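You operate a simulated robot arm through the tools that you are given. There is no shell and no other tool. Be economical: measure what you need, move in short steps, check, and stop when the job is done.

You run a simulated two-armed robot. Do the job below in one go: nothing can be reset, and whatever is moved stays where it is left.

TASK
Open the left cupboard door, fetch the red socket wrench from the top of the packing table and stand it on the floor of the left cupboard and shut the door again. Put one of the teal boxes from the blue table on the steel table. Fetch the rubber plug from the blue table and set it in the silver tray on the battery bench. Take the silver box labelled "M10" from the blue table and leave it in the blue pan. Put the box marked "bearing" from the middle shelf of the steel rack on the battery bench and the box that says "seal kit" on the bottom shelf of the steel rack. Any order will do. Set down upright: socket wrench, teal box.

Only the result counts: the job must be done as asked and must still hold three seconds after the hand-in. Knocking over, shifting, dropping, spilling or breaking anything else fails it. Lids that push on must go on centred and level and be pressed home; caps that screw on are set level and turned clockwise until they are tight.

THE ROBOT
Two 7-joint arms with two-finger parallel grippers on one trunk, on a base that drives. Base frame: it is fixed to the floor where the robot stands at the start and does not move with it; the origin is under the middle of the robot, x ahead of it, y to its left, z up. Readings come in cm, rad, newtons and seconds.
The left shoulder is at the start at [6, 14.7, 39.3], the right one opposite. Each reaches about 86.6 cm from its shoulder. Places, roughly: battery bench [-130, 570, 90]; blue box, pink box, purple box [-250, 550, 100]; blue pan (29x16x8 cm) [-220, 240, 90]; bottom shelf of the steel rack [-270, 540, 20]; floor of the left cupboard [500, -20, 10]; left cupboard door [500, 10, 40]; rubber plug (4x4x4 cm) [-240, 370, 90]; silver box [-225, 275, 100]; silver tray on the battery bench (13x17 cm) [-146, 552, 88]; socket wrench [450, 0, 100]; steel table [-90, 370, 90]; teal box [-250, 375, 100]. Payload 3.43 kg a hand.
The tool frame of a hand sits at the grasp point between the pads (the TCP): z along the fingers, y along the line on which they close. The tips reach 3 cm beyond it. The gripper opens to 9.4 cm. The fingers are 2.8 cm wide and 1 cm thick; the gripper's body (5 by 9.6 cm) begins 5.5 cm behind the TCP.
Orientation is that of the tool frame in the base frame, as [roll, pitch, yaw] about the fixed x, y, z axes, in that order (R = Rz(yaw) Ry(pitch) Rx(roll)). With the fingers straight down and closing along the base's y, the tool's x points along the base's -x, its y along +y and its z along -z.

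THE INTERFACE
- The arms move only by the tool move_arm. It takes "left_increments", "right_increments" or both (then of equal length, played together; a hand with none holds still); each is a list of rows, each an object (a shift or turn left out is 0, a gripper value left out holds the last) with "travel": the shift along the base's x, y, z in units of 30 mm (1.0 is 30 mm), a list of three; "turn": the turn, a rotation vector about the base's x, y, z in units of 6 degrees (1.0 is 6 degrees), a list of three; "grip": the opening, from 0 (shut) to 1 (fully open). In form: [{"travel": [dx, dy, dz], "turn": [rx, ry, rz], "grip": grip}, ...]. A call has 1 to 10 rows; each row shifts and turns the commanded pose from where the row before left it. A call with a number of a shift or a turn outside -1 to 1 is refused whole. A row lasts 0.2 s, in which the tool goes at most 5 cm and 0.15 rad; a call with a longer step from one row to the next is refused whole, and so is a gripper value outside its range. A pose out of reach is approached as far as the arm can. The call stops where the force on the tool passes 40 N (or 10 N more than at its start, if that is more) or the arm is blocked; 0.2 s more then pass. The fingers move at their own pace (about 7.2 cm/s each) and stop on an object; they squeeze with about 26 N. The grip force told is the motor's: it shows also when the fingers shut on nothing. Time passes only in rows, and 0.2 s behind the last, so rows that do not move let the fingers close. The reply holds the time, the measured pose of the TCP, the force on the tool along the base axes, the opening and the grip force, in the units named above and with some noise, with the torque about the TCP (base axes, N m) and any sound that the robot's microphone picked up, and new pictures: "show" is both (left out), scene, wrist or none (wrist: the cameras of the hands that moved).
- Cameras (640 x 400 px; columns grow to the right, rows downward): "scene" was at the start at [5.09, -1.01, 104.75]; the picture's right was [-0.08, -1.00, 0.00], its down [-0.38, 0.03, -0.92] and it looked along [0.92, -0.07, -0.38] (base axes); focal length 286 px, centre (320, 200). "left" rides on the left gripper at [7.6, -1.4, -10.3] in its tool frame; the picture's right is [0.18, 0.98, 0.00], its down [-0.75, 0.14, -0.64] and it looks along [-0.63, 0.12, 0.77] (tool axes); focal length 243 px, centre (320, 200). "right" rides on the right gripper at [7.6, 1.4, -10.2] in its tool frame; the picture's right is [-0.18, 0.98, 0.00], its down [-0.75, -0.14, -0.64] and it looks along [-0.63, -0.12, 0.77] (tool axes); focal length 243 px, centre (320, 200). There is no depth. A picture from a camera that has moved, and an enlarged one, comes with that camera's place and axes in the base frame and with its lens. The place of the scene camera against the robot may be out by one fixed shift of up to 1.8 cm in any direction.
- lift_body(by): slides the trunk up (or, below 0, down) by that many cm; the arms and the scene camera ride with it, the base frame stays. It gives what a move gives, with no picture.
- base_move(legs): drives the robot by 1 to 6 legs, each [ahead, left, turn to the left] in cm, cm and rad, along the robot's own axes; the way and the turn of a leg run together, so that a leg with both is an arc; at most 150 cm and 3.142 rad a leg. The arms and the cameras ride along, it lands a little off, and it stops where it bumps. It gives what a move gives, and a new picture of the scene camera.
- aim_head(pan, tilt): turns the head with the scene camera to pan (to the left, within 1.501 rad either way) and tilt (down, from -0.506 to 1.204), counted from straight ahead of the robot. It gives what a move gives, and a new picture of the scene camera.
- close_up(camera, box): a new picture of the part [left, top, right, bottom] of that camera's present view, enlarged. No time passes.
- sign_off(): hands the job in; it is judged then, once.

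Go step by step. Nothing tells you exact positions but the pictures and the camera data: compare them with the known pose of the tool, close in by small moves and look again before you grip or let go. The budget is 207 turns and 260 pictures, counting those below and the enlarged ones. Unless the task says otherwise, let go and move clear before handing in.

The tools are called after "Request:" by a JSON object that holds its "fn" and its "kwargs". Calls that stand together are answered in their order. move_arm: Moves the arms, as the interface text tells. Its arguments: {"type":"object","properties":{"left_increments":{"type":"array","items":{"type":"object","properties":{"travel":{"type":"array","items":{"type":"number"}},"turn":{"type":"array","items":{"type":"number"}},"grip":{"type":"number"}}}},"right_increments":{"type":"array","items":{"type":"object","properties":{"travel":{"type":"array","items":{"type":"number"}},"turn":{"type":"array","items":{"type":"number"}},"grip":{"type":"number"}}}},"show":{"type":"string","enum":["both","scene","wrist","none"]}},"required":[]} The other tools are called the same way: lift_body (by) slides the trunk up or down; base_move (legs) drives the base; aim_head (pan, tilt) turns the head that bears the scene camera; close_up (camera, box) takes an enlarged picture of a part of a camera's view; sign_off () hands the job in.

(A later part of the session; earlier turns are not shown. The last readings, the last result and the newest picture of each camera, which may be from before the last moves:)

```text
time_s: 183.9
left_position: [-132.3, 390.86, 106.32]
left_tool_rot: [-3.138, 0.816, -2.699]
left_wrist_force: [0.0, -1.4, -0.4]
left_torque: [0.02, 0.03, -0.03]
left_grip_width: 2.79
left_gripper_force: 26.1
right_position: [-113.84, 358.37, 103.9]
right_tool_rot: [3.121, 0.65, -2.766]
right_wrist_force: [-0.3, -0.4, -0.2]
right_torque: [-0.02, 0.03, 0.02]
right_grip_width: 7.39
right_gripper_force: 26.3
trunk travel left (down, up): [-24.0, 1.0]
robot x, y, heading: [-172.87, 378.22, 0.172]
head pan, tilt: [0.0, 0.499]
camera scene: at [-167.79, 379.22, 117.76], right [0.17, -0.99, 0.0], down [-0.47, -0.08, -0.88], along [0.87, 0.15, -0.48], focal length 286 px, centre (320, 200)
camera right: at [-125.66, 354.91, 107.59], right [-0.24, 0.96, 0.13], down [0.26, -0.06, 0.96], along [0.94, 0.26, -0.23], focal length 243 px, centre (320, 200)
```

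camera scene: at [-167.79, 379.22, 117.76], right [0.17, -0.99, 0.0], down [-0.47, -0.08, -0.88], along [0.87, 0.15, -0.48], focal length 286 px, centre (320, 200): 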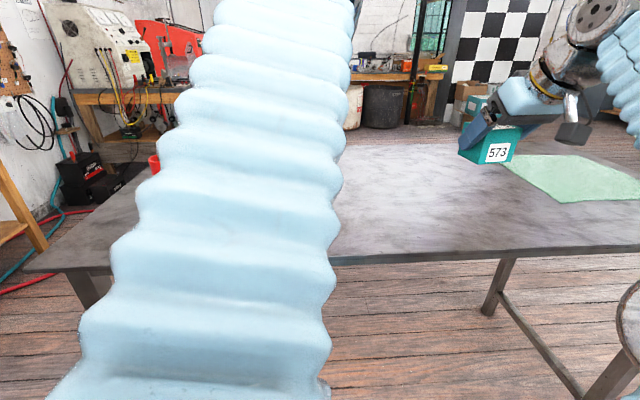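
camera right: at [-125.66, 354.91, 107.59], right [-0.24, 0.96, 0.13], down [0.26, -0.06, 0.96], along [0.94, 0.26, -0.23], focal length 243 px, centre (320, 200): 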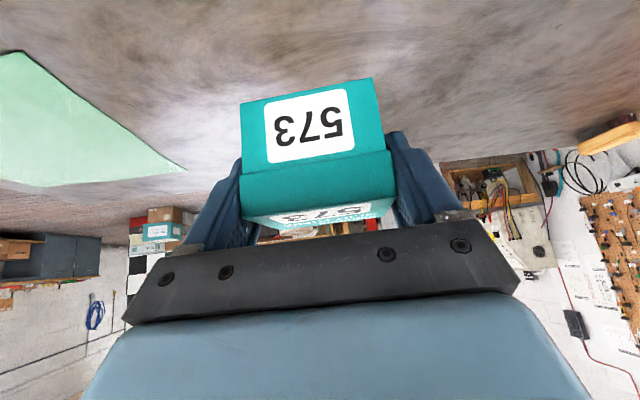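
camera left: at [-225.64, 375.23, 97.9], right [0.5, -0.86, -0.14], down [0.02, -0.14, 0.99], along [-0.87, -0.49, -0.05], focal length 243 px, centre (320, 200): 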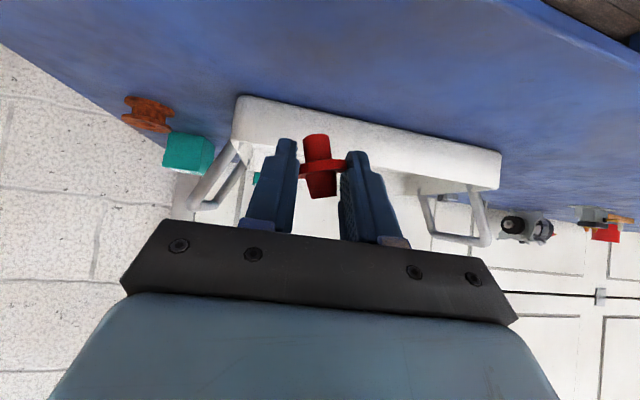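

Clear surface below. Lower until contact.

Request:
{"fn": "move_arm", "kwargs": {"right_increments": [{"travel": [0, 0, -0.9]}, {"travel": [0, 0, -0.9]}, {"travel": [0, 0, -0.9]}, {"travel": [0, 0, -0.35]}, {"travel": [0, 0, -0.15]}, {"travel": [0, 0, -0.15]}, {"travel": [0, 0, -0.15]}, {"travel": [0, 0, -0.15]}], "show": "wrist"}}

```text
time_s: 185.7
left_position: [-132.21, 390.59, 106.3]
left_tool_rot: [-3.138, 0.819, -2.701]
left_wrist_force: [-0.5, -0.8, 0.6]
left_torque: [0.02, 0.01, 0.01]
left_grip_width: 2.79
left_gripper_force: 26.1
right_position: [-113.76, 358.45, 92.91]
right_tool_rot: [3.12, 0.649, -2.763]
right_wrist_force: [0.3, -0.2, -0.9]
right_torque: [-0.01, 0.04, 0.0]
right_grip_width: 7.38
right_gripper_force: 25.7
trunk travel left (down, up): [-24.0, 1.0]
robot x, y, heading: [-172.19, 378.74, 0.176]
head pan, tilt: [0.0, 0.499]
camera right: at [-125.64, 354.92, 96.52], right [-0.24, 0.96, 0.13], down [0.26, -0.06, 0.96], along [0.94, 0.26, -0.23], focal length 243 px, centre (320, 200)
```

right: 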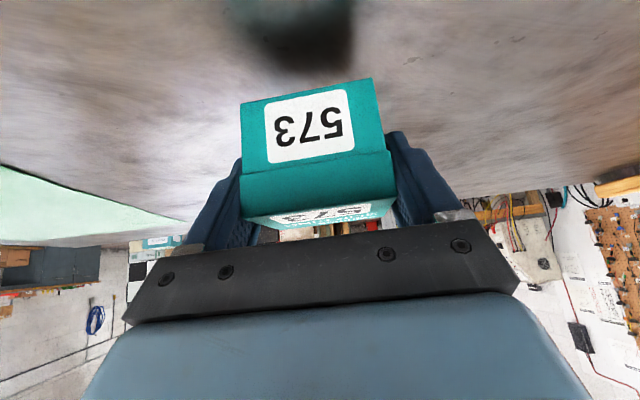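

Request:
{"fn": "move_arm", "kwargs": {"right_increments": [{"travel": [0, 0, -0.2]}, {"travel": [0, 0, -0.12]}, {"travel": [0, 0, -0.12]}, {"travel": [0, 0, -0.12]}, {"travel": [0, 0, -0.12]}, {"travel": [0, 0, -0.12]}, {"travel": [0, 0, -0.12]}, {"travel": [0, 0, -0.12]}], "show": "wrist"}}

```text
time_s: 187.5
left_position: [-132.39, 390.72, 106.32]
left_tool_rot: [-3.138, 0.821, -2.699]
left_wrist_force: [-0.3, -0.7, -0.6]
left_torque: [0.01, 0.0, 0.02]
left_grip_width: 2.87
left_gripper_force: 26.5
right_position: [-114.0, 358.46, 90.18]
right_tool_rot: [3.123, 0.659, -2.763]
right_wrist_force: [6.8, -2.9, 27.4]
right_torque: [-0.49, -0.15, 0.22]
right_grip_width: 7.45
right_gripper_force: 25.6
trunk travel left (down, up): [-24.0, 1.0]
robot x, y, heading: [-172.28, 378.47, 0.169]
head pan, tilt: [0.0, 0.499]
camera right: at [-125.84, 354.97, 93.75], right [-0.24, 0.96, 0.13], down [0.25, -0.07, 0.97], along [0.94, 0.26, -0.22], focal length 243 px, centre (320, 200)
```

right: 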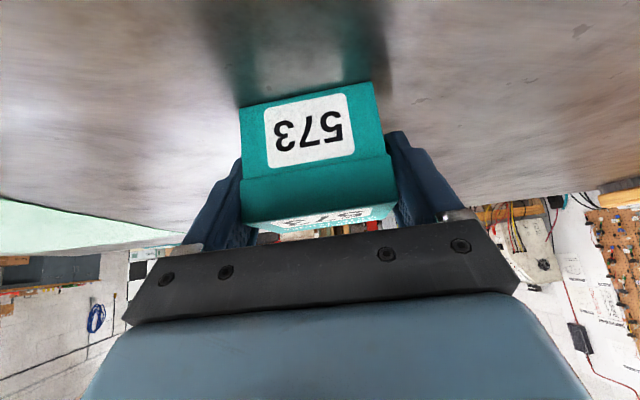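

Firm contact. Ease off slightly, open and lift clear.

Request:
{"fn": "move_arm", "kwargs": {"right_increments": [{"travel": [0, 0, 0.1]}, {"grip": 1}, {"grip": 1}, {"grip": 1}, {"travel": [0, 0, 0.6]}, {"travel": [0, 0, 0.9]}, {"travel": [0, 0, 0.9]}, {"travel": [0, 0, 0.9]}, {"travel": [0, 0, 0.9]}], "show": "both"}}

```text
time_s: 189.5
left_position: [-132.37, 390.68, 106.28]
left_tool_rot: [-3.139, 0.819, -2.702]
left_wrist_force: [-0.8, -1.0, -0.2]
left_torque: [0.02, 0.0, -0.03]
left_grip_width: 2.87
left_gripper_force: 26.3
right_position: [-113.9, 358.38, 102.79]
right_tool_rot: [3.122, 0.65, -2.765]
right_wrist_force: [0.2, -0.3, 0.3]
right_torque: [0.0, -0.04, -0.01]
right_grip_width: 9.38
right_gripper_force: 0.1
trunk travel left (down, up): [-24.0, 1.0]
robot x, y, heading: [-172.6, 378.35, 0.172]
head pan, tilt: [0.0, 0.499]
camera scene: at [-167.78, 379.22, 117.75], right [0.17, -0.99, 0.0], down [-0.47, -0.08, -0.88], along [0.87, 0.15, -0.48], focal length 286 px, centre (320, 200)
camera right: at [-125.79, 354.93, 106.38], right [-0.24, 0.96, 0.13], down [0.26, -0.07, 0.96], along [0.94, 0.26, -0.23], focal length 243 px, centre (320, 200)
```

scene: 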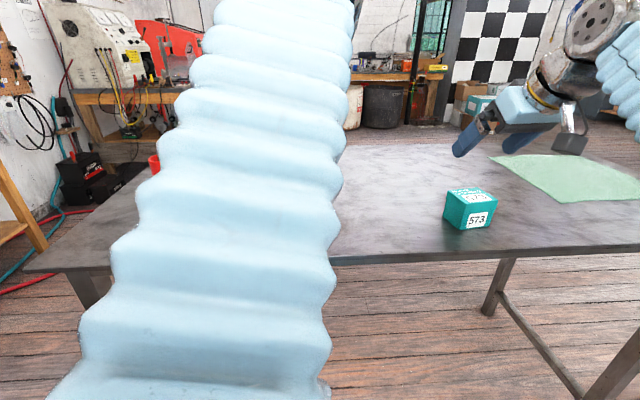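
right: 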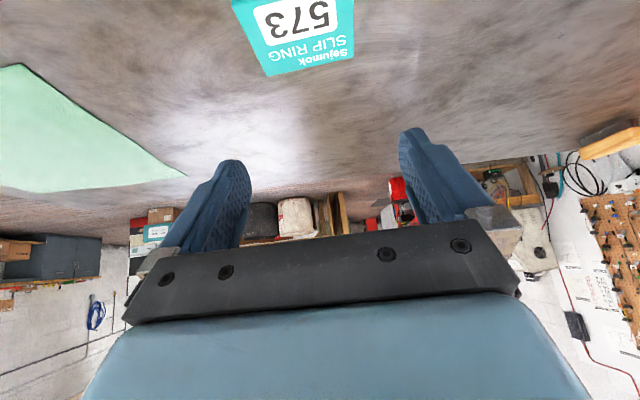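

Teal box stands on the steel table. Retract the right hand, back off, and turn left toward the battery bench.

Request:
{"fn": "move_arm", "kwargs": {"right_increments": [{"travel": [-0.9, -0.16, 0.2]}, {"travel": [-0.9, -0.16, 0.2]}, {"travel": [-0.9, -0.16, 0.2]}, {"travel": [-0.9, -0.16, 0.2]}, {"travel": [-0.9, -0.16, 0]}], "show": "none"}}

Request:
{"fn": "base_move", "kwargs": {"legs": [[-14, 0, 0], [0, 0, 1.4], [75, 0, 0]]}}

```text
time_s: 190.7
left_position: [-132.3, 390.71, 106.26]
left_tool_rot: [-3.138, 0.818, -2.701]
left_wrist_force: [0.7, -0.5, -1.1]
left_torque: [0.02, 0.04, 0.0]
left_grip_width: 2.85
left_gripper_force: 25.6
right_position: [-127.19, 356.11, 105.34]
right_tool_rot: [3.121, 0.649, -2.763]
right_wrist_force: [0.1, 0.0, 0.5]
right_torque: [0.01, 0.02, -0.02]
right_grip_width: 9.4
right_gripper_force: 0.1
trunk travel left (down, up): [-24.0, 1.0]
robot x, y, heading: [-172.61, 378.58, 0.172]
head pan, tilt: [0.0, 0.499]
```

```text
time_s: 199.1
left_position: [-189.5, 494.49, 106.24]
left_tool_rot: [-3.138, 0.818, -1.322]
left_wrist_force: [0.2, 0.3, -0.4]
left_torque: [0.0, -0.01, -0.03]
left_grip_width: 2.85
left_gripper_force: 25.9
right_position: [-154.49, 492.81, 105.27]
right_tool_rot: [3.121, 0.649, -1.385]
right_wrist_force: [0.7, 0.5, 0.3]
right_torque: [0.05, -0.01, 0.01]
right_grip_width: 9.39
right_gripper_force: 0.2
trunk travel left (down, up): [-24.0, 1.0]
robot x, y, heading: [-185.03, 452.44, 1.554]
head pan, tilt: [0.0, 0.499]
camera scene: at [-186.25, 458.42, 117.76], right [1.0, -0.02, 0.0], down [-0.01, -0.48, -0.88], along [0.02, 0.88, -0.48], focal length 286 px, centre (320, 200)
```

scene: 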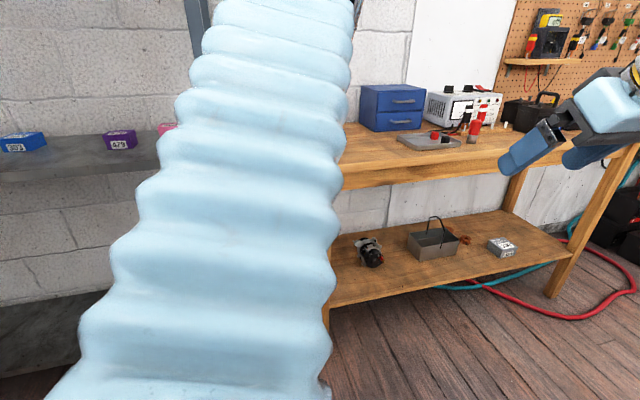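

Request:
{"fn": "close_up", "kwargs": {"camera": "scene", "box": [340, 70, 540, 195]}}

Request:
{"fn": "close_up", "kwargs": {"camera": "right", "box": [80, 0, 560, 300]}}

```text
3.20 times, centred on (440, 132) of scene
camera zoom: at [-186.25, 458.42, 117.76], right [1.0, -0.02, 0.0], down [-0.01, -0.48, -0.88], along [0.02, 0.88, -0.48], focal length 916 px, centre (-64, 416)
```

zoom: 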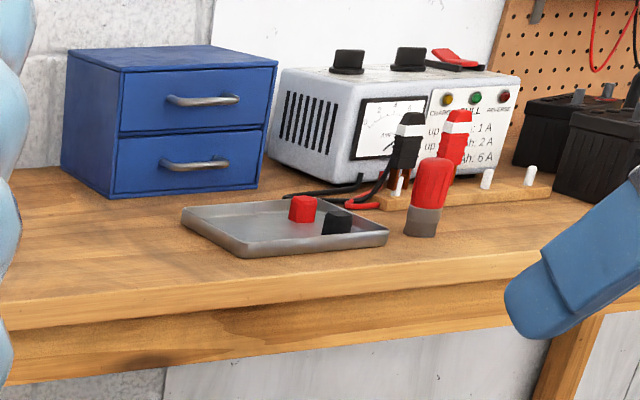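

```text
1.33 times, centred on (320, 150) of right
camera zoom: at [-153.46, 480.44, 108.85], right [-0.99, -0.05, 0.13], down [0.11, 0.24, 0.96], along [-0.08, 0.97, -0.23], focal length 324 px, centre (320, 267)
```

zoom: 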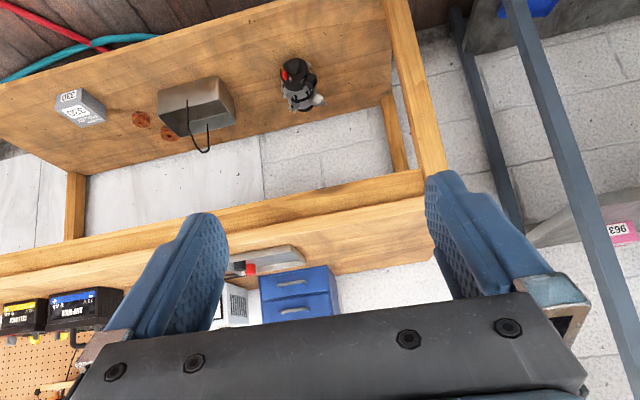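

Silver tray ≈ centre [-147, 549], free on its left part; target for plug ≈ [-150.5, 547.5]. Pull the right hand back and drive in position.

Request:
{"fn": "move_arm", "kwargs": {"right_increments": [{"travel": [0.3, -0.9, 0.3]}, {"travel": [0.3, -0.9, 0.3]}, {"travel": [0.3, -0.6, 0.3]}], "show": "none"}}

Request:
{"fn": "base_move", "kwargs": {"legs": [[20, -44, 0], [16, 0, 0]]}}

Request:
{"fn": "close_up", "kwargs": {"camera": "left", "box": [0, 0, 640, 400]}}

```text
time_s: 199.9
left_position: [-189.53, 494.51, 106.2]
left_tool_rot: [-3.137, 0.82, -1.321]
left_wrist_force: [-0.3, -0.2, 0.0]
left_torque: [-0.01, -0.02, 0.02]
left_grip_width: 2.83
left_gripper_force: 25.8
right_position: [-151.68, 485.72, 108.07]
right_tool_rot: [3.122, 0.65, -1.384]
right_wrist_force: [-0.7, 0.2, -0.6]
right_torque: [0.03, -0.02, -0.01]
right_grip_width: 9.42
right_gripper_force: 0.1
trunk travel left (down, up): [-24.0, 1.0]
robot x, y, heading: [-185.4, 452.42, 1.552]
head pan, tilt: [0.0, 0.499]
```

```text
time_s: 203.8
left_position: [-144.96, 529.38, 106.35]
left_tool_rot: [-3.137, 0.818, -1.313]
left_wrist_force: [-0.1, 0.1, -0.4]
left_torque: [-0.04, 0.03, 0.01]
left_grip_width: 2.84
left_gripper_force: 26.6
right_position: [-106.91, 520.87, 107.98]
right_tool_rot: [3.121, 0.648, -1.378]
right_wrist_force: [0.2, 0.2, 1.1]
right_torque: [0.0, 0.0, 0.01]
right_grip_width: 9.4
right_gripper_force: 0.1
trunk travel left (down, up): [-24.0, 1.0]
robot x, y, heading: [-140.04, 487.25, 1.559]
head pan, tilt: [0.0, 0.499]
camera scene: at [-141.4, 493.3, 117.76], right [1.0, -0.01, 0.0], down [-0.01, -0.48, -0.88], along [0.01, 0.88, -0.48], focal length 286 px, centre (320, 200)
```

scene: 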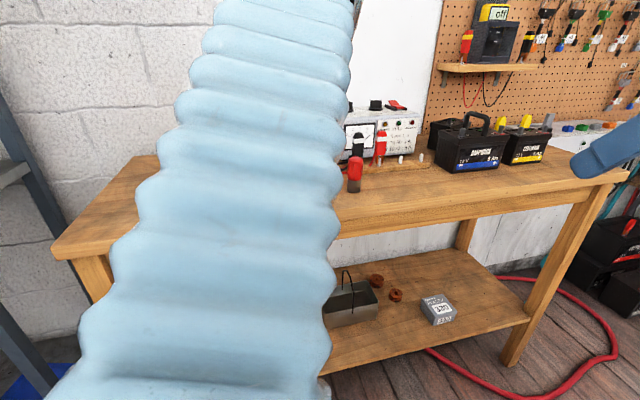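

```text
1.00 times, centred on (320, 200) of left (not enlarged: the box is as wide or as high as the picture)
camera zoom: at [-140.31, 517.38, 107.74], right [-0.92, -0.37, -0.14], down [-0.15, 0.01, 0.99], along [-0.36, 0.93, -0.06], focal length 243 px, centre (320, 200)
```

zoom: 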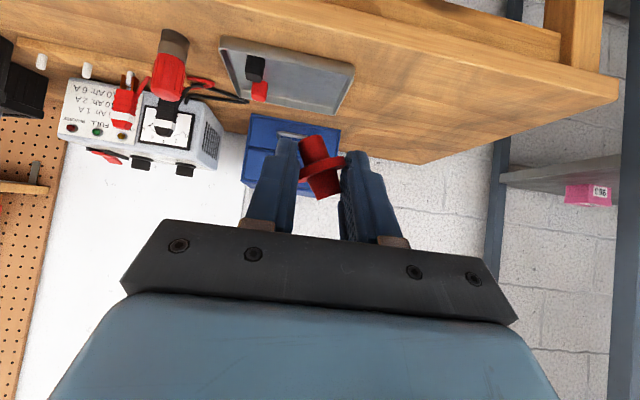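

Free spot in tray for the plug ≈ [-148.8, 549]. Move over it.

Request:
{"fn": "move_arm", "kwargs": {"left_increments": [{"travel": [-0.18, 0.95, -0.4]}, {"travel": [-0.18, 0.95, -0.4]}, {"travel": [-0.18, 0.95, -0.4]}, {"travel": [-0.18, 0.95, -0.5]}, {"travel": [-0.18, 0.95, -0.5]}, {"travel": [-0.18, 0.95, -0.5]}], "show": "both"}}

```text
time_s: 205.2
left_position: [-148.26, 546.78, 98.38]
left_tool_rot: [-3.139, 0.819, -1.314]
left_wrist_force: [0.2, 0.0, -0.7]
left_torque: [-0.01, 0.03, 0.02]
left_grip_width: 2.86
left_gripper_force: 25.9
right_position: [-106.98, 520.86, 108.12]
right_tool_rot: [3.121, 0.649, -1.379]
right_wrist_force: [0.5, 0.3, 0.0]
right_torque: [0.03, 0.01, 0.02]
right_grip_width: 9.4
right_gripper_force: 0.1
trunk travel left (down, up): [-24.0, 1.0]
robot x, y, heading: [-140.34, 487.56, 1.558]
head pan, tilt: [0.0, 0.499]
camera scene: at [-141.4, 493.3, 117.76], right [1.0, -0.01, 0.0], down [-0.01, -0.48, -0.88], along [0.01, 0.88, -0.48], focal length 286 px, centre (320, 200)
camera left: at [-143.69, 534.68, 99.78], right [-0.92, -0.37, -0.14], down [-0.15, 0.01, 0.99], along [-0.36, 0.93, -0.06], focal length 243 px, centre (320, 200)
```

scene: 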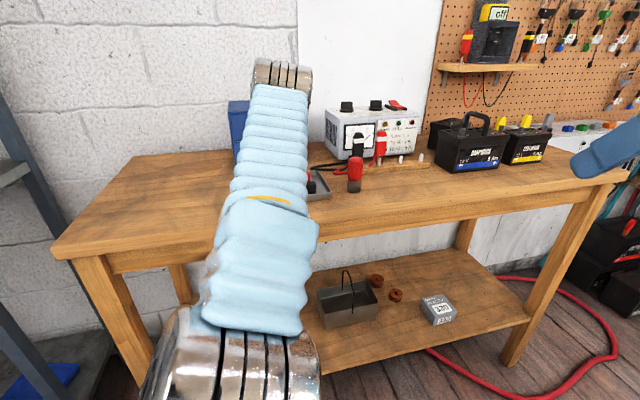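
left: 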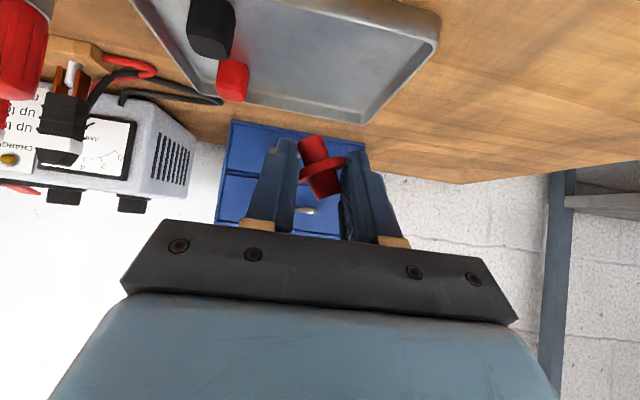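

Above the empty part of the tray. Lower until contact.

Request:
{"fn": "move_arm", "kwargs": {"left_increments": [{"travel": [-0.1, 0.15, -0.7]}, {"travel": [-0.05, 0.1, -0.7]}, {"travel": [0, 0, -0.4]}, {"travel": [0, 0, -0.12]}, {"travel": [0, 0, -0.12]}, {"travel": [0, 0, -0.12]}, {"travel": [0, 0, -0.12]}], "show": "wrist"}}

```text
time_s: 206.8
left_position: [-148.52, 547.24, 91.66]
left_tool_rot: [-3.135, 0.821, -1.315]
left_wrist_force: [-0.2, 2.0, 9.0]
left_torque: [0.22, 0.05, -0.02]
left_grip_width: 2.86
left_gripper_force: 25.2
right_position: [-107.02, 520.78, 108.01]
right_tool_rot: [3.121, 0.648, -1.38]
right_wrist_force: [0.2, -0.3, 0.1]
right_torque: [-0.04, -0.02, 0.01]
right_grip_width: 9.39
right_gripper_force: 0.1
trunk travel left (down, up): [-24.0, 1.0]
robot x, y, heading: [-140.46, 487.54, 1.561]
head pan, tilt: [0.0, 0.499]
camera left: at [-143.99, 535.26, 92.97], right [-0.92, -0.37, -0.14], down [-0.15, 0.0, 0.99], along [-0.36, 0.93, -0.06], focal length 243 px, centre (320, 200)
```

left: 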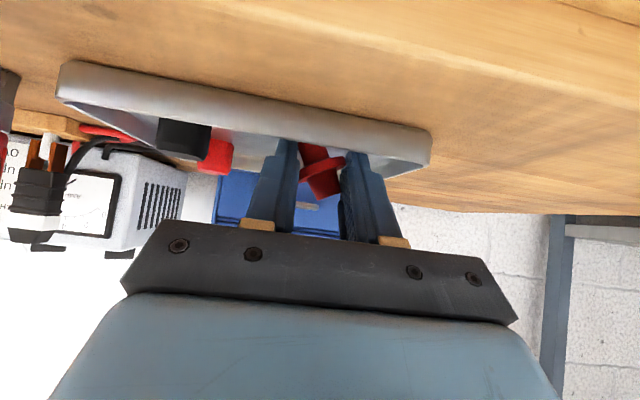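

Request:
{"fn": "move_arm", "kwargs": {"left_increments": [{"grip": 0.4}, {"grip": 0.5}, {"grip": 0.5}, {"travel": [0, 0, 0.4]}, {"travel": [0, 0, 0.6]}, {"travel": [0, 0, 0.8]}, {"travel": [0, -0.3, 0.8]}, {"travel": [0, -0.4, 0.8]}], "show": "wrist"}}

```text
time_s: 208.6
left_position: [-148.72, 545.2, 101.65]
left_tool_rot: [-3.137, 0.818, -1.315]
left_wrist_force: [0.9, 0.5, 0.4]
left_torque: [-0.03, -0.01, -0.02]
left_grip_width: 4.68
left_gripper_force: 0.0
right_position: [-107.05, 520.8, 108.11]
right_tool_rot: [3.121, 0.649, -1.377]
right_wrist_force: [0.0, 0.6, -0.1]
right_torque: [-0.02, -0.01, -0.03]
right_grip_width: 9.41
right_gripper_force: 0.2
trunk travel left (down, up): [-24.0, 1.0]
robot x, y, heading: [-140.6, 487.35, 1.558]
head pan, tilt: [0.0, 0.499]
camera left: at [-144.14, 533.18, 103.18], right [-0.92, -0.37, -0.14], down [-0.15, 0.01, 0.99], along [-0.36, 0.93, -0.06], focal length 243 px, centre (320, 200)
```

left: 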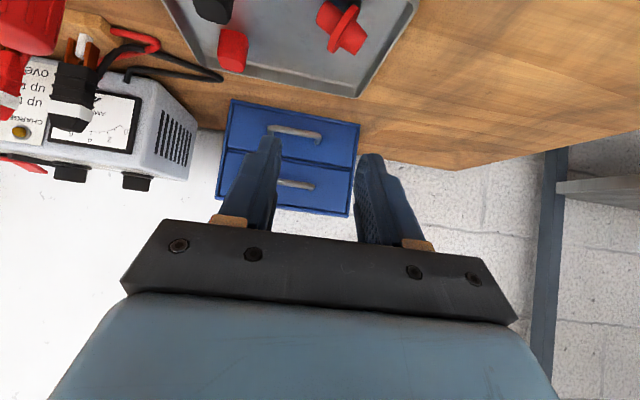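

The plug is in the tray. Retract and drive left to the steel rack.

Request:
{"fn": "move_arm", "kwargs": {"left_increments": [{"travel": [-0.2, -0.9, 0.3]}, {"travel": [-0.2, -0.9, 0.3]}, {"travel": [-0.2, -0.9, 0]}, {"travel": [-0.2, -0.9, 0]}, {"travel": [-0.2, -0.6, 0]}], "show": "none"}}

Request:
{"fn": "base_move", "kwargs": {"legs": [[-20, 0, 0], [0, 100, 0]]}}

Request:
{"fn": "close_up", "kwargs": {"camera": "scene", "box": [150, 60, 500, 280]}}

```text
time_s: 209.8
left_position: [-151.76, 532.59, 103.42]
left_tool_rot: [-3.136, 0.818, -1.315]
left_wrist_force: [-0.5, 0.4, -0.2]
left_torque: [-0.03, 0.0, -0.02]
left_grip_width: 4.69
left_gripper_force: 0.1
right_position: [-106.88, 520.79, 107.94]
right_tool_rot: [3.119, 0.651, -1.38]
right_wrist_force: [-0.2, 0.4, -0.3]
right_torque: [-0.03, 0.0, 0.01]
right_grip_width: 9.38
right_gripper_force: 0.0
trunk travel left (down, up): [-24.0, 1.0]
robot x, y, heading: [-140.16, 487.45, 1.553]
head pan, tilt: [0.0, 0.499]
```

```text
time_s: 216.1
left_position: [-251.02, 512.22, 103.37]
left_tool_rot: [-3.137, 0.818, -1.29]
left_wrist_force: [-1.0, -0.7, 0.3]
left_torque: [-0.02, 0.03, -0.01]
left_grip_width: 4.72
left_gripper_force: 0.1
right_position: [-206.11, 501.4, 108.07]
right_tool_rot: [3.121, 0.65, -1.355]
right_wrist_force: [0.3, -0.5, -0.6]
right_torque: [0.0, 0.01, -0.02]
right_grip_width: 9.42
right_gripper_force: 0.0
trunk travel left (down, up): [-24.0, 1.0]
robot x, y, heading: [-238.65, 467.28, 1.579]
head pan, tilt: [0.0, 0.499]
camera scene: at [-239.8, 473.06, 117.76], right [1.0, 0.01, 0.0], down [0.0, -0.48, -0.88], along [-0.01, 0.88, -0.48], focal length 286 px, centre (320, 200)
```

scene: 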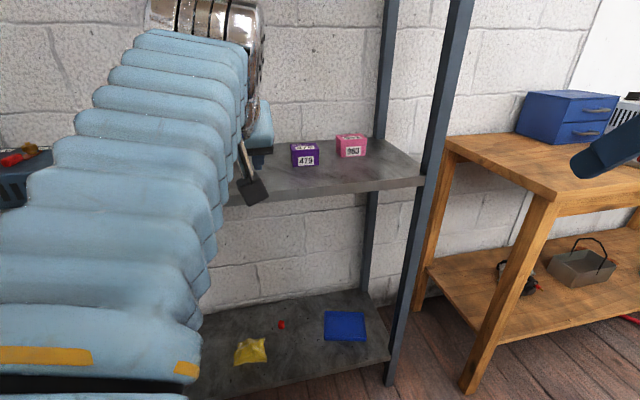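

```text
1.82 times, centred on (325, 170) of scene
camera zoom: at [-239.8, 473.06, 117.76], right [1.0, 0.01, 0.0], down [0.0, -0.48, -0.88], along [-0.01, 0.88, -0.48], focal length 520 px, centre (311, 254)
```

zoom: 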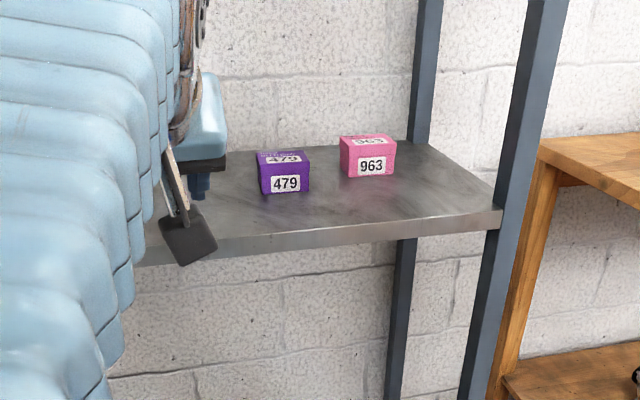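

Request:
{"fn": "close_up", "kwargs": {"camera": "scene", "box": [280, 125, 376, 185]}}

Request:
{"fn": "close_up", "kwargs": {"camera": "left", "box": [0, 0, 640, 400]}}

```text
6.67 times, centred on (328, 155) of scene
camera zoom: at [-239.8, 473.06, 117.76], right [1.0, 0.01, 0.0], down [0.0, -0.48, -0.88], along [-0.01, 0.88, -0.48], focal length 1908 px, centre (267, 500)
```

zoom: 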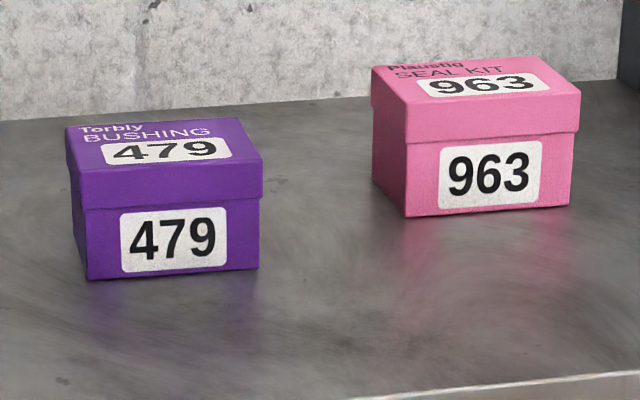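

```text
1.00 times, centred on (320, 200) of left (not enlarged: the box is as wide or as high as the picture)
camera zoom: at [-246.11, 500.11, 104.82], right [-0.91, -0.39, -0.14], down [-0.15, 0.01, 0.99], along [-0.38, 0.92, -0.06], focal length 243 px, centre (320, 200)
```

zoom: 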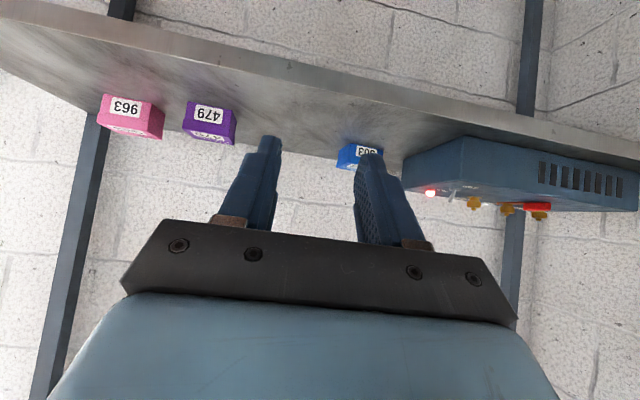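

Pink 963 = SEAL KIT, purple = BUSHING, so blue 803 should be the bearing (will verify). Shift hands clear of the rack post and drive up.

Request:
{"fn": "move_arm", "kwargs": {"right_increments": [{"travel": [-0.85, 0, 0]}, {"travel": [-0.85, 0, 0]}, {"travel": [-0.85, 0, 0]}, {"travel": [-0.85, 0, 0]}, {"travel": [-0.85, 0, 0]}, {"travel": [-0.85, 0, 0]}], "left_increments": [{"travel": [-0.6, -0.3, 0.3]}, {"travel": [-0.6, -0.3, 0.3]}, {"travel": [-0.6, -0.3, 0.3]}, {"travel": [-0.6, -0.3, 0]}, {"travel": [-0.6, 0, 0]}, {"travel": [-0.6, 0, 0]}], "show": "none"}}

Request:
{"fn": "base_move", "kwargs": {"legs": [[20, 5.5, 0]]}}

Request:
{"fn": "close_up", "kwargs": {"camera": "right", "box": [0, 0, 640, 400]}}

Request:
{"fn": "close_up", "kwargs": {"camera": "left", "box": [160, 0, 480, 200]}}

```text
time_s: 217.5
left_position: [-261.93, 508.49, 106.04]
left_tool_rot: [-3.138, 0.818, -1.291]
left_wrist_force: [0.4, -0.3, 0.5]
left_torque: [-0.02, 0.02, 0.04]
left_grip_width: 4.68
left_gripper_force: 0.0
right_position: [-221.36, 501.49, 107.95]
right_tool_rot: [3.121, 0.65, -1.354]
right_wrist_force: [0.4, 0.3, 0.3]
right_torque: [0.01, -0.01, 0.0]
right_grip_width: 9.39
right_gripper_force: 0.0
trunk travel left (down, up): [-24.0, 1.0]
robot x, y, heading: [-238.69, 467.38, 1.582]
head pan, tilt: [0.0, 0.499]
```

```text
time_s: 219.2
left_position: [-267.37, 528.96, 105.99]
left_tool_rot: [-3.138, 0.818, -1.295]
left_wrist_force: [0.9, -1.0, 0.2]
left_torque: [0.03, 0.01, -0.01]
left_grip_width: 4.67
left_gripper_force: 0.0
right_position: [-226.91, 521.79, 107.85]
right_tool_rot: [3.12, 0.649, -1.356]
right_wrist_force: [0.1, 0.7, -0.5]
right_torque: [0.03, 0.01, -0.04]
right_grip_width: 9.41
right_gripper_force: 0.1
trunk travel left (down, up): [-24.0, 1.0]
robot x, y, heading: [-244.44, 487.74, 1.579]
head pan, tilt: [0.0, 0.499]
camera scene: at [-245.5, 493.51, 117.76], right [1.0, 0.01, 0.0], down [0.0, -0.48, -0.88], along [-0.01, 0.88, -0.48], focal length 286 px, centre (320, 200)
```

scene: 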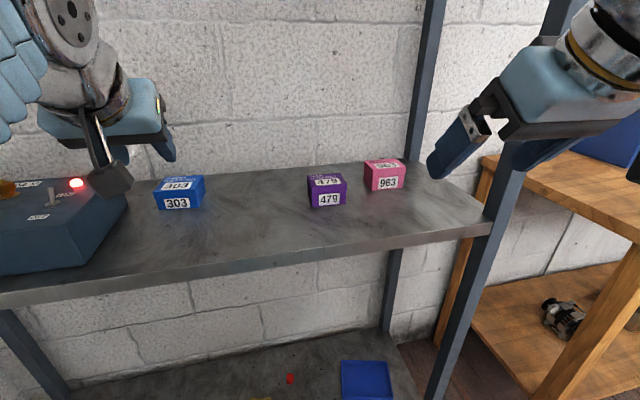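

```text
1.00 times, centred on (320, 200) of right (not enlarged: the box is as wide or as high as the picture)
camera zoom: at [-225.5, 509.44, 111.51], right [-0.99, -0.08, 0.13], down [0.11, 0.24, 0.96], along [-0.1, 0.97, -0.23], focal length 243 px, centre (320, 200)
```

zoom: 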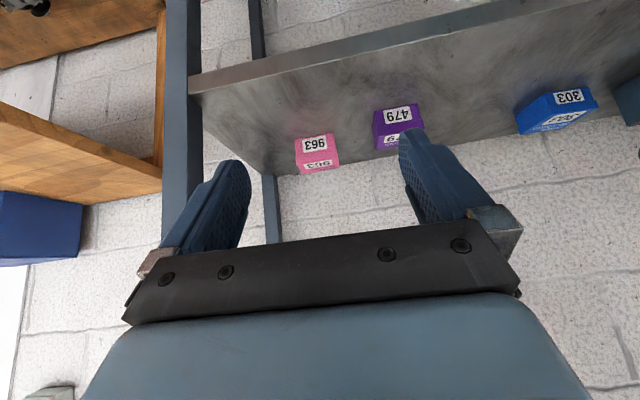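

```text
2.00 times, centred on (320, 100) of left
camera zoom: at [-262.61, 517.01, 107.47], right [-0.91, -0.39, -0.14], down [-0.15, 0.01, 0.99], along [-0.38, 0.92, -0.06], focal length 485 px, centre (320, 400)
```

zoom: 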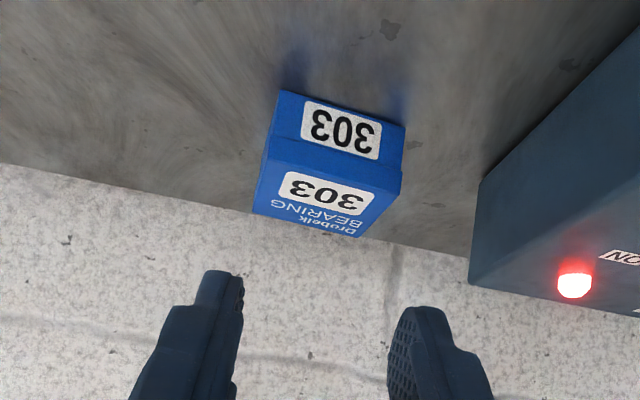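

Blue 303 = BEARING confirmed. Start with pink SEAL KIT: front centre ≈ [-230.4, 551.4], yawed ~0.3. Nudge closer and move the right hand over it.

Request:
{"fn": "base_move", "kwargs": {"legs": [[5, 0, 0]]}}

Request:
{"fn": "move_arm", "kwargs": {"right_increments": [{"travel": [-0.15, 0.97, -0.1], "turn": [0, 0, 0.1]}, {"travel": [-0.15, 0.97, -0.1], "turn": [0, 0, 0.1]}, {"travel": [-0.15, 0.97, -0.2], "turn": [0, 0, 0.1]}, {"travel": [-0.15, 0.97, -0.2], "turn": [0, 0, 0.1]}, {"travel": [-0.15, 0.97, -0.2], "turn": [0, 0, 0.1]}, {"travel": [-0.15, 0.97, -0.2], "turn": [0, 0, 0.1]}, {"travel": [-0.15, 0.97, -0.2], "turn": [0, 0, 0.1]}, {"travel": [-0.15, 0.97, -0.2], "turn": [0, 0, 0.1]}], "show": "both"}}

```text
time_s: 220.1
left_position: [-267.54, 534.0, 106.04]
left_tool_rot: [-3.139, 0.819, -1.295]
left_wrist_force: [-0.2, 0.1, -0.1]
left_torque: [0.02, 0.01, 0.0]
left_grip_width: 4.72
left_gripper_force: 0.1
right_position: [-226.91, 526.86, 107.79]
right_tool_rot: [3.12, 0.649, -1.357]
right_wrist_force: [0.8, -0.2, 0.0]
right_torque: [0.03, -0.01, 0.02]
right_grip_width: 9.38
right_gripper_force: 0.0
trunk travel left (down, up): [-24.0, 1.0]
robot x, y, heading: [-244.49, 492.78, 1.573]
head pan, tilt: [0.0, 0.499]
camera scene: at [-245.54, 498.6, 117.76], right [1.0, 0.01, 0.0], down [0.0, -0.48, -0.88], along [-0.01, 0.88, -0.48], focal length 286 px, centre (320, 200)
```

scene: 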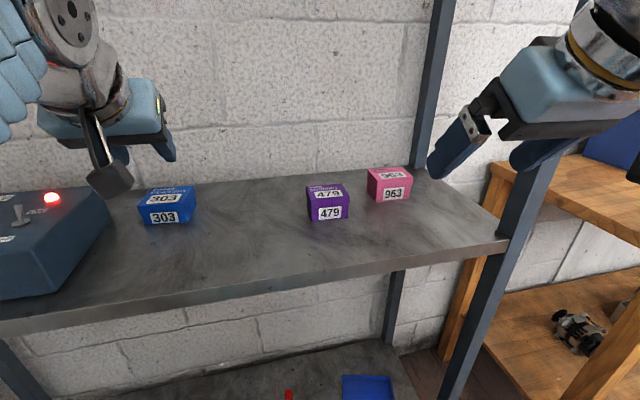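

```text
time_s: 221.9
left_position: [-267.45, 534.02, 106.04]
left_tool_rot: [-3.139, 0.817, -1.294]
left_wrist_force: [1.0, -0.6, 0.4]
left_torque: [-0.01, -0.02, 0.03]
left_grip_width: 4.71
left_gripper_force: 0.1
right_position: [-230.6, 550.08, 103.66]
right_tool_rot: [3.121, 0.649, -1.275]
right_wrist_force: [0.4, 0.3, -0.1]
right_torque: [0.03, -0.02, -0.02]
right_grip_width: 9.43
right_gripper_force: 0.1
trunk travel left (down, up): [-24.0, 1.0]
robot x, y, heading: [-244.18, 492.95, 1.576]
head pan, tilt: [0.0, 0.499]
camera scene: at [-245.53, 498.6, 117.76], right [1.0, 0.01, 0.0], down [0.0, -0.48, -0.88], along [-0.01, 0.88, -0.48], focal length 286 px, centre (320, 200)
camera right: at [-228.16, 537.89, 107.24], right [-0.98, -0.16, 0.13], down [0.09, 0.25, 0.96], along [-0.19, 0.96, -0.23], focal length 243 px, centre (320, 200)
```

scene: 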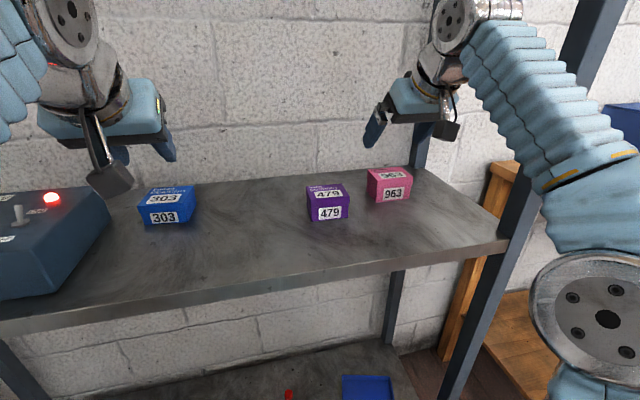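
right: 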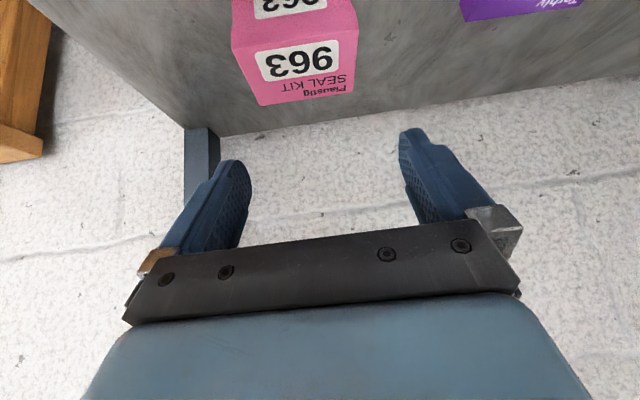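

Aligned. Descend around the pink box and grip.

Request:
{"fn": "move_arm", "kwargs": {"right_increments": [{"travel": [-0.03, 0.1, -0.8], "turn": [0, 0, -0.4]}, {"travel": [-0.03, 0.1, -0.8]}, {"travel": [-0.03, 0.1, -0.8]}, {"travel": [0, 0.1, -0.8]}, {"travel": [0, 0, -0.35]}, {"grip": 0}, {}, {}, {}], "show": "wrist"}}

```text
time_s: 223.9
left_position: [-267.45, 534.03, 106.04]
left_tool_rot: [-3.138, 0.821, -1.295]
left_wrist_force: [-0.1, 0.5, -0.7]
left_torque: [0.01, 0.01, -0.01]
left_grip_width: 4.73
left_gripper_force: 0.1
right_position: [-230.67, 551.33, 93.33]
right_tool_rot: [3.123, 0.654, -1.315]
right_wrist_force: [11.9, 5.2, 25.1]
right_torque: [0.67, -1.39, -0.07]
right_grip_width: 7.87
right_gripper_force: 26.2
trunk travel left (down, up): [-24.0, 1.0]
robot x, y, heading: [-244.37, 492.96, 1.577]
head pan, tilt: [0.0, 0.499]
camera right: at [-228.82, 539.02, 96.81], right [-0.98, -0.12, 0.13], down [0.1, 0.24, 0.97], along [-0.14, 0.96, -0.23], focal length 243 px, centre (320, 200)
```

right: 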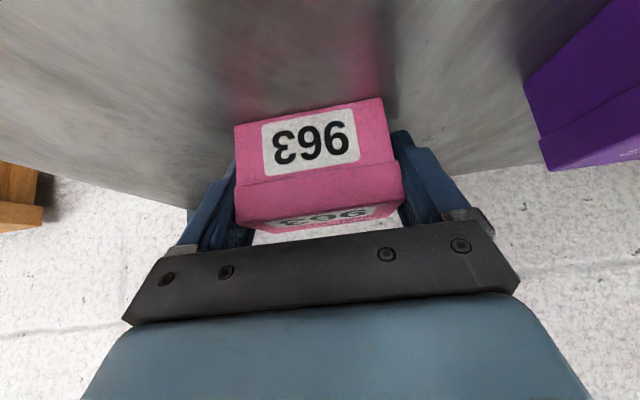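

Gripped. Lift and draw straight back out of the rack.

Request:
{"fn": "move_arm", "kwargs": {"right_increments": [{"travel": [0, 0, 0.7]}, {"travel": [0, 0, 0.9]}, {"travel": [0, 0, 0.9]}, {"travel": [0, -0.95, 0.3]}, {"travel": [0, -0.95, 0]}, {"travel": [0, -0.95, 0]}, {"travel": [0, -0.95, 0]}, {"travel": [0, -0.95, 0]}, {"travel": [0, -0.95, 0]}, {"travel": [0, -0.95, 0]}], "show": "none"}}

Request:
{"fn": "base_move", "kwargs": {"legs": [[-18, 0, 0]]}}

Request:
{"fn": "aim_head", "kwargs": {"pan": 0, "tilt": 0.9}}

```text
time_s: 226.1
left_position: [-267.51, 534.09, 105.97]
left_tool_rot: [-3.139, 0.818, -1.293]
left_wrist_force: [-0.6, 0.5, 0.9]
left_torque: [0.0, -0.02, 0.0]
left_grip_width: 4.7
left_gripper_force: 0.0
right_position: [-230.67, 531.33, 101.39]
right_tool_rot: [3.119, 0.647, -1.316]
right_wrist_force: [-0.1, 0.2, -0.3]
right_torque: [0.01, -0.01, -0.01]
right_grip_width: 7.89
right_gripper_force: 26.4
trunk travel left (down, up): [-24.0, 1.0]
robot x, y, heading: [-244.24, 492.85, 1.576]
head pan, tilt: [0.0, 0.499]
```

```text
time_s: 227.6
left_position: [-267.44, 516.19, 106.03]
left_tool_rot: [-3.138, 0.819, -1.293]
left_wrist_force: [-1.3, 0.6, 0.5]
left_torque: [-0.01, 0.01, 0.0]
left_grip_width: 4.7
left_gripper_force: 0.1
right_position: [-230.56, 513.77, 101.53]
right_tool_rot: [3.12, 0.648, -1.315]
right_wrist_force: [0.1, 0.2, 0.1]
right_torque: [-0.02, -0.01, 0.0]
right_grip_width: 7.87
right_gripper_force: 25.4
trunk travel left (down, up): [-24.0, 1.0]
robot x, y, heading: [-244.26, 474.98, 1.579]
head pan, tilt: [0.0, 0.499]
camera scene: at [-245.41, 480.93, 117.76], right [1.0, 0.01, 0.0], down [0.0, -0.48, -0.88], along [-0.01, 0.88, -0.48], focal length 286 px, centre (320, 200)
```

scene: 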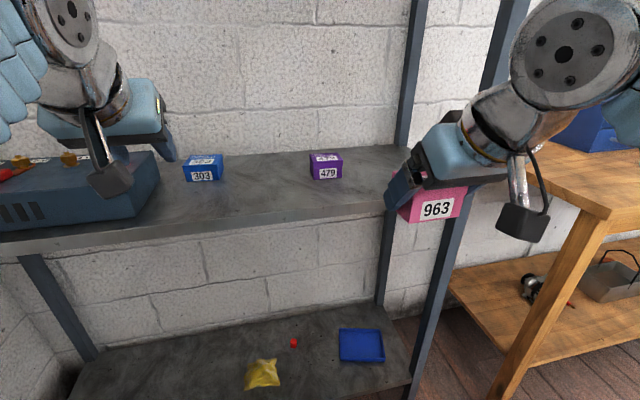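

```text
time_s: 228.5
left_position: [-267.46, 516.21, 106.05]
left_tool_rot: [-3.139, 0.819, -1.294]
left_wrist_force: [-1.2, 0.0, -0.3]
left_torque: [0.01, 0.05, 0.0]
left_grip_width: 4.7
left_gripper_force: 0.0
right_position: [-230.69, 513.72, 101.52]
right_tool_rot: [3.12, 0.65, -1.315]
right_wrist_force: [0.4, -0.6, -0.8]
right_torque: [0.01, 0.0, 0.0]
right_grip_width: 7.86
right_gripper_force: 26.0
trunk travel left (down, up): [-24.0, 1.0]
robot x, y, heading: [-244.35, 474.8, 1.58]
head pan, tilt: [0.0, 0.901]
camera scene: at [-245.4, 479.37, 114.38], right [1.0, 0.01, 0.0], down [0.01, -0.78, -0.62], along [-0.01, 0.62, -0.78], focal length 286 px, centre (320, 200)
```

scene: 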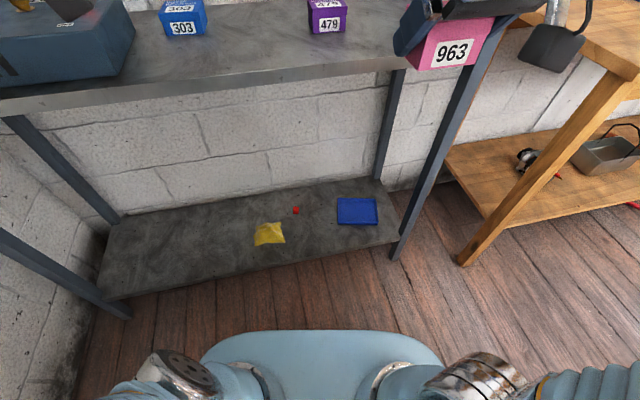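

The bottom shelf has a free left half (left of the yellow cloth); target ≈ [-287, 532, 20]. Back off left, turn slightly and lower the trunk.

Request:
{"fn": "move_arm", "kwargs": {"left_increments": [{"travel": [0.4, -0.75, 0.2]}, {"travel": [0.4, -0.75, 0.2]}, {"travel": [0.4, -0.75, 0.2]}, {"travel": [0.4, -0.75, 0.2]}], "show": "none"}}

Request:
{"fn": "base_move", "kwargs": {"legs": [[-12, 0, 0], [0, 31, 0], [0, 0, 0.2]]}}

Request:
{"fn": "lift_body", "kwargs": {"by": -24}}

Request:
{"fn": "move_arm", "kwargs": {"right_increments": [{"travel": [0, 0, -0.95]}, {"travel": [0, 0, -0.95]}, {"travel": [0, 0, -0.95]}, {"travel": [0, 0, -0.95]}, {"travel": [0, 0, -0.95]}, {"travel": [0, 0, -0.95]}, {"travel": [0, 0, -0.95]}, {"travel": [0, 0, -0.95]}, {"travel": [0, 0, -0.95]}, {"travel": [0, 0, -0.95]}], "show": "both"}}

```text
time_s: 229.5
left_position: [-262.79, 507.4, 108.37]
left_tool_rot: [-3.137, 0.818, -1.291]
left_wrist_force: [-0.2, -0.1, -0.2]
left_torque: [0.01, 0.02, -0.01]
left_grip_width: 4.69
left_gripper_force: 0.2
right_position: [-230.64, 513.64, 101.35]
right_tool_rot: [3.122, 0.649, -1.315]
right_wrist_force: [0.3, 0.4, -0.4]
right_torque: [-0.02, -0.01, 0.01]
right_grip_width: 7.87
right_gripper_force: 25.8
trunk travel left (down, up): [-24.0, 1.0]
robot x, y, heading: [-244.12, 475.02, 1.582]
head pan, tilt: [0.0, 0.901]
```

```text
time_s: 233.2
left_position: [-299.42, 490.95, 108.41]
left_tool_rot: [-3.138, 0.819, -1.099]
left_wrist_force: [0.5, -0.1, 0.3]
left_torque: [-0.01, -0.06, 0.01]
left_grip_width: 4.7
left_gripper_force: 0.0
right_position: [-269.14, 503.23, 101.36]
right_tool_rot: [3.12, 0.648, -1.12]
right_wrist_force: [0.2, -0.6, -0.5]
right_torque: [-0.01, 0.05, -0.02]
right_grip_width: 7.87
right_gripper_force: 26.1
trunk travel left (down, up): [-24.0, 1.0]
robot x, y, heading: [-274.72, 462.51, 1.775]
head pan, tilt: [0.0, 0.901]
camera scene: at [-277.06, 466.9, 114.37], right [0.98, 0.2, 0.0], down [0.16, -0.77, -0.62], along [-0.13, 0.61, -0.78], focal length 286 px, centre (320, 200)
```

scene: 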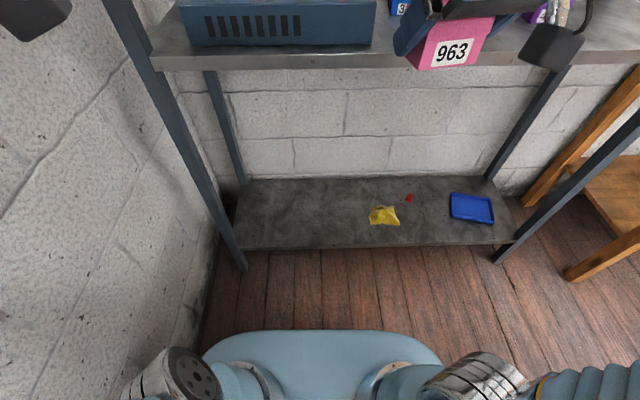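

```text
time_s: 235.7
left_position: [-299.47, 490.75, 84.39]
left_tool_rot: [-3.137, 0.819, -1.097]
left_wrist_force: [0.4, -0.2, 0.4]
left_torque: [-0.01, 0.04, -0.04]
left_grip_width: 4.68
left_gripper_force: 0.2
right_position: [-269.11, 503.14, 77.53]
right_tool_rot: [3.121, 0.649, -1.12]
right_wrist_force: [0.2, -0.9, -0.8]
right_torque: [0.03, 0.0, 0.0]
right_grip_width: 7.82
right_gripper_force: 26.5
trunk travel left (down, up): [0.0, 25.0]
robot x, y, heading: [-275.21, 462.56, 1.773]
head pan, tilt: [0.0, 0.901]
```

```text
time_s: 237.9
left_position: [-299.26, 490.75, 84.43]
left_tool_rot: [-3.137, 0.819, -1.099]
left_wrist_force: [-0.1, 0.3, -0.5]
left_torque: [-0.01, -0.01, -0.01]
left_grip_width: 4.71
left_gripper_force: 0.1
right_position: [-269.24, 503.25, 49.13]
right_tool_rot: [3.121, 0.651, -1.119]
right_wrist_force: [-0.1, 0.2, 1.0]
right_torque: [0.01, -0.01, 0.0]
right_grip_width: 7.85
right_gripper_force: 26.1
trunk travel left (down, up): [0.0, 25.0]
robot x, y, heading: [-274.97, 462.88, 1.774]
head pan, tilt: [0.0, 0.901]
camera scene: at [-277.06, 466.89, 90.37], right [0.98, 0.2, 0.0], down [0.16, -0.77, -0.62], along [-0.13, 0.61, -0.78], focal length 286 px, centre (320, 200)
camera right: at [-265.01, 491.63, 52.65], right [-0.94, -0.31, 0.13], down [0.05, 0.26, 0.96], along [-0.33, 0.92, -0.23], focal length 243 px, centre (320, 200)
```

scene: 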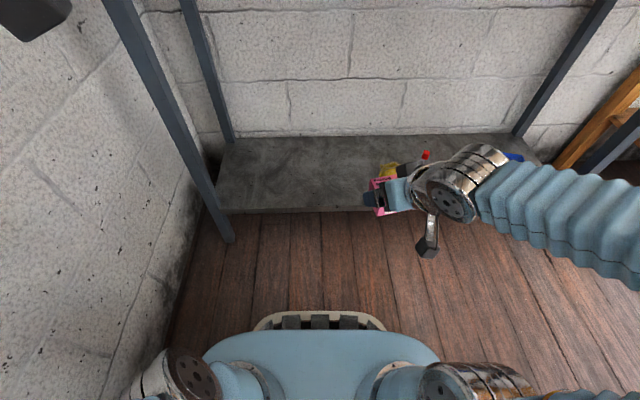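
right: 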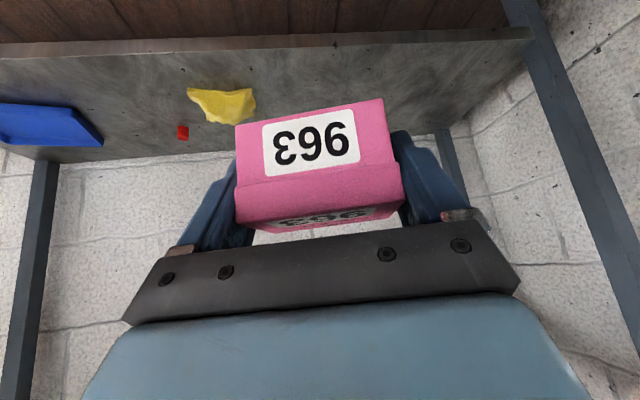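

Free area confirmed. Shift left and down in front of the shelf.

Request:
{"fn": "move_arm", "kwargs": {"right_increments": [{"travel": [-0.85, 0, -0.88]}, {"travel": [-0.85, 0, -0.88]}, {"travel": [-0.85, 0, -0.88]}, {"travel": [-0.85, 0, -0.88]}, {"travel": [-0.85, 0, -0.88]}, {"travel": [-0.85, 0, -0.88]}, {"travel": [-0.85, 0, -0.88]}], "show": "none"}}

Request:
{"fn": "move_arm", "kwargs": {"right_increments": [{"travel": [0, 0.95, 0]}, {"travel": [0, 0.95, 0]}, {"travel": [0, 0.95, 0]}, {"travel": [0, 0.95, 0]}, {"travel": [0, 0.95, 0]}, {"travel": [0, 0.95, 0]}, {"travel": [0, 0.95, 0]}, {"travel": [0, 0.95, 0]}, {"travel": [0, 0.95, 0]}], "show": "both"}}

```text
time_s: 239.5
left_position: [-299.45, 490.95, 84.34]
left_tool_rot: [-3.138, 0.817, -1.099]
left_wrist_force: [-0.2, 0.5, -0.4]
left_torque: [0.0, 0.03, 0.01]
left_grip_width: 4.69
left_gripper_force: 0.1
right_position: [-287.15, 503.36, 30.6]
right_tool_rot: [3.12, 0.652, -1.121]
right_wrist_force: [-0.1, 0.0, -0.4]
right_torque: [-0.01, -0.02, 0.03]
right_grip_width: 7.86
right_gripper_force: 25.6
trunk travel left (down, up): [0.0, 25.0]
robot x, y, heading: [-275.16, 462.71, 1.774]
head pan, tilt: [0.0, 0.901]
```

```text
time_s: 241.5
left_position: [-299.41, 490.74, 84.4]
left_tool_rot: [-3.139, 0.821, -1.098]
left_wrist_force: [-0.6, 0.6, -1.0]
left_torque: [0.0, 0.04, -0.01]
left_grip_width: 4.7
left_gripper_force: 0.0
right_position: [-286.97, 528.79, 30.47]
right_tool_rot: [3.121, 0.649, -1.116]
right_wrist_force: [0.4, -0.8, -0.2]
right_torque: [-0.02, 0.0, 0.02]
right_grip_width: 7.85
right_gripper_force: 25.7
trunk travel left (down, up): [0.0, 25.0]
robot x, y, heading: [-275.2, 462.63, 1.774]
head pan, tilt: [0.0, 0.901]
camera scene: at [-277.07, 466.9, 90.37], right [0.98, 0.2, 0.0], down [0.16, -0.77, -0.62], along [-0.13, 0.61, -0.78], focal length 286 px, centre (320, 200)
camera right: at [-282.77, 517.13, 34.03], right [-0.94, -0.31, 0.13], down [0.05, 0.26, 0.96], along [-0.33, 0.92, -0.23], focal length 243 px, centre (320, 200)
```

scene: 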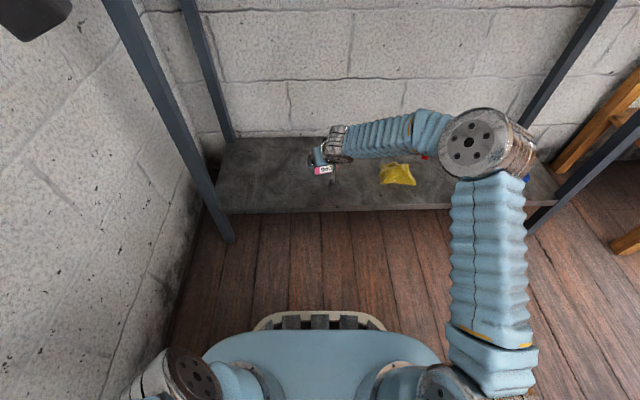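
right: 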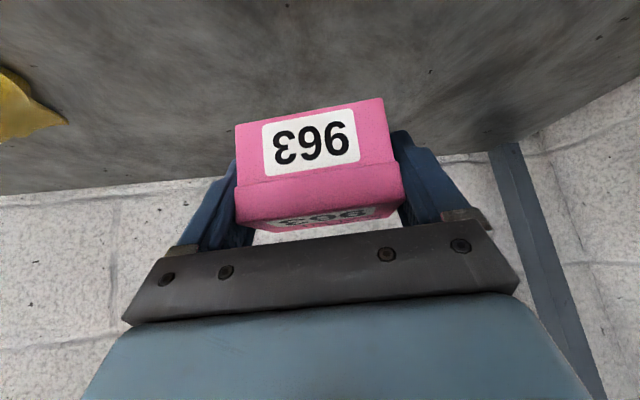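

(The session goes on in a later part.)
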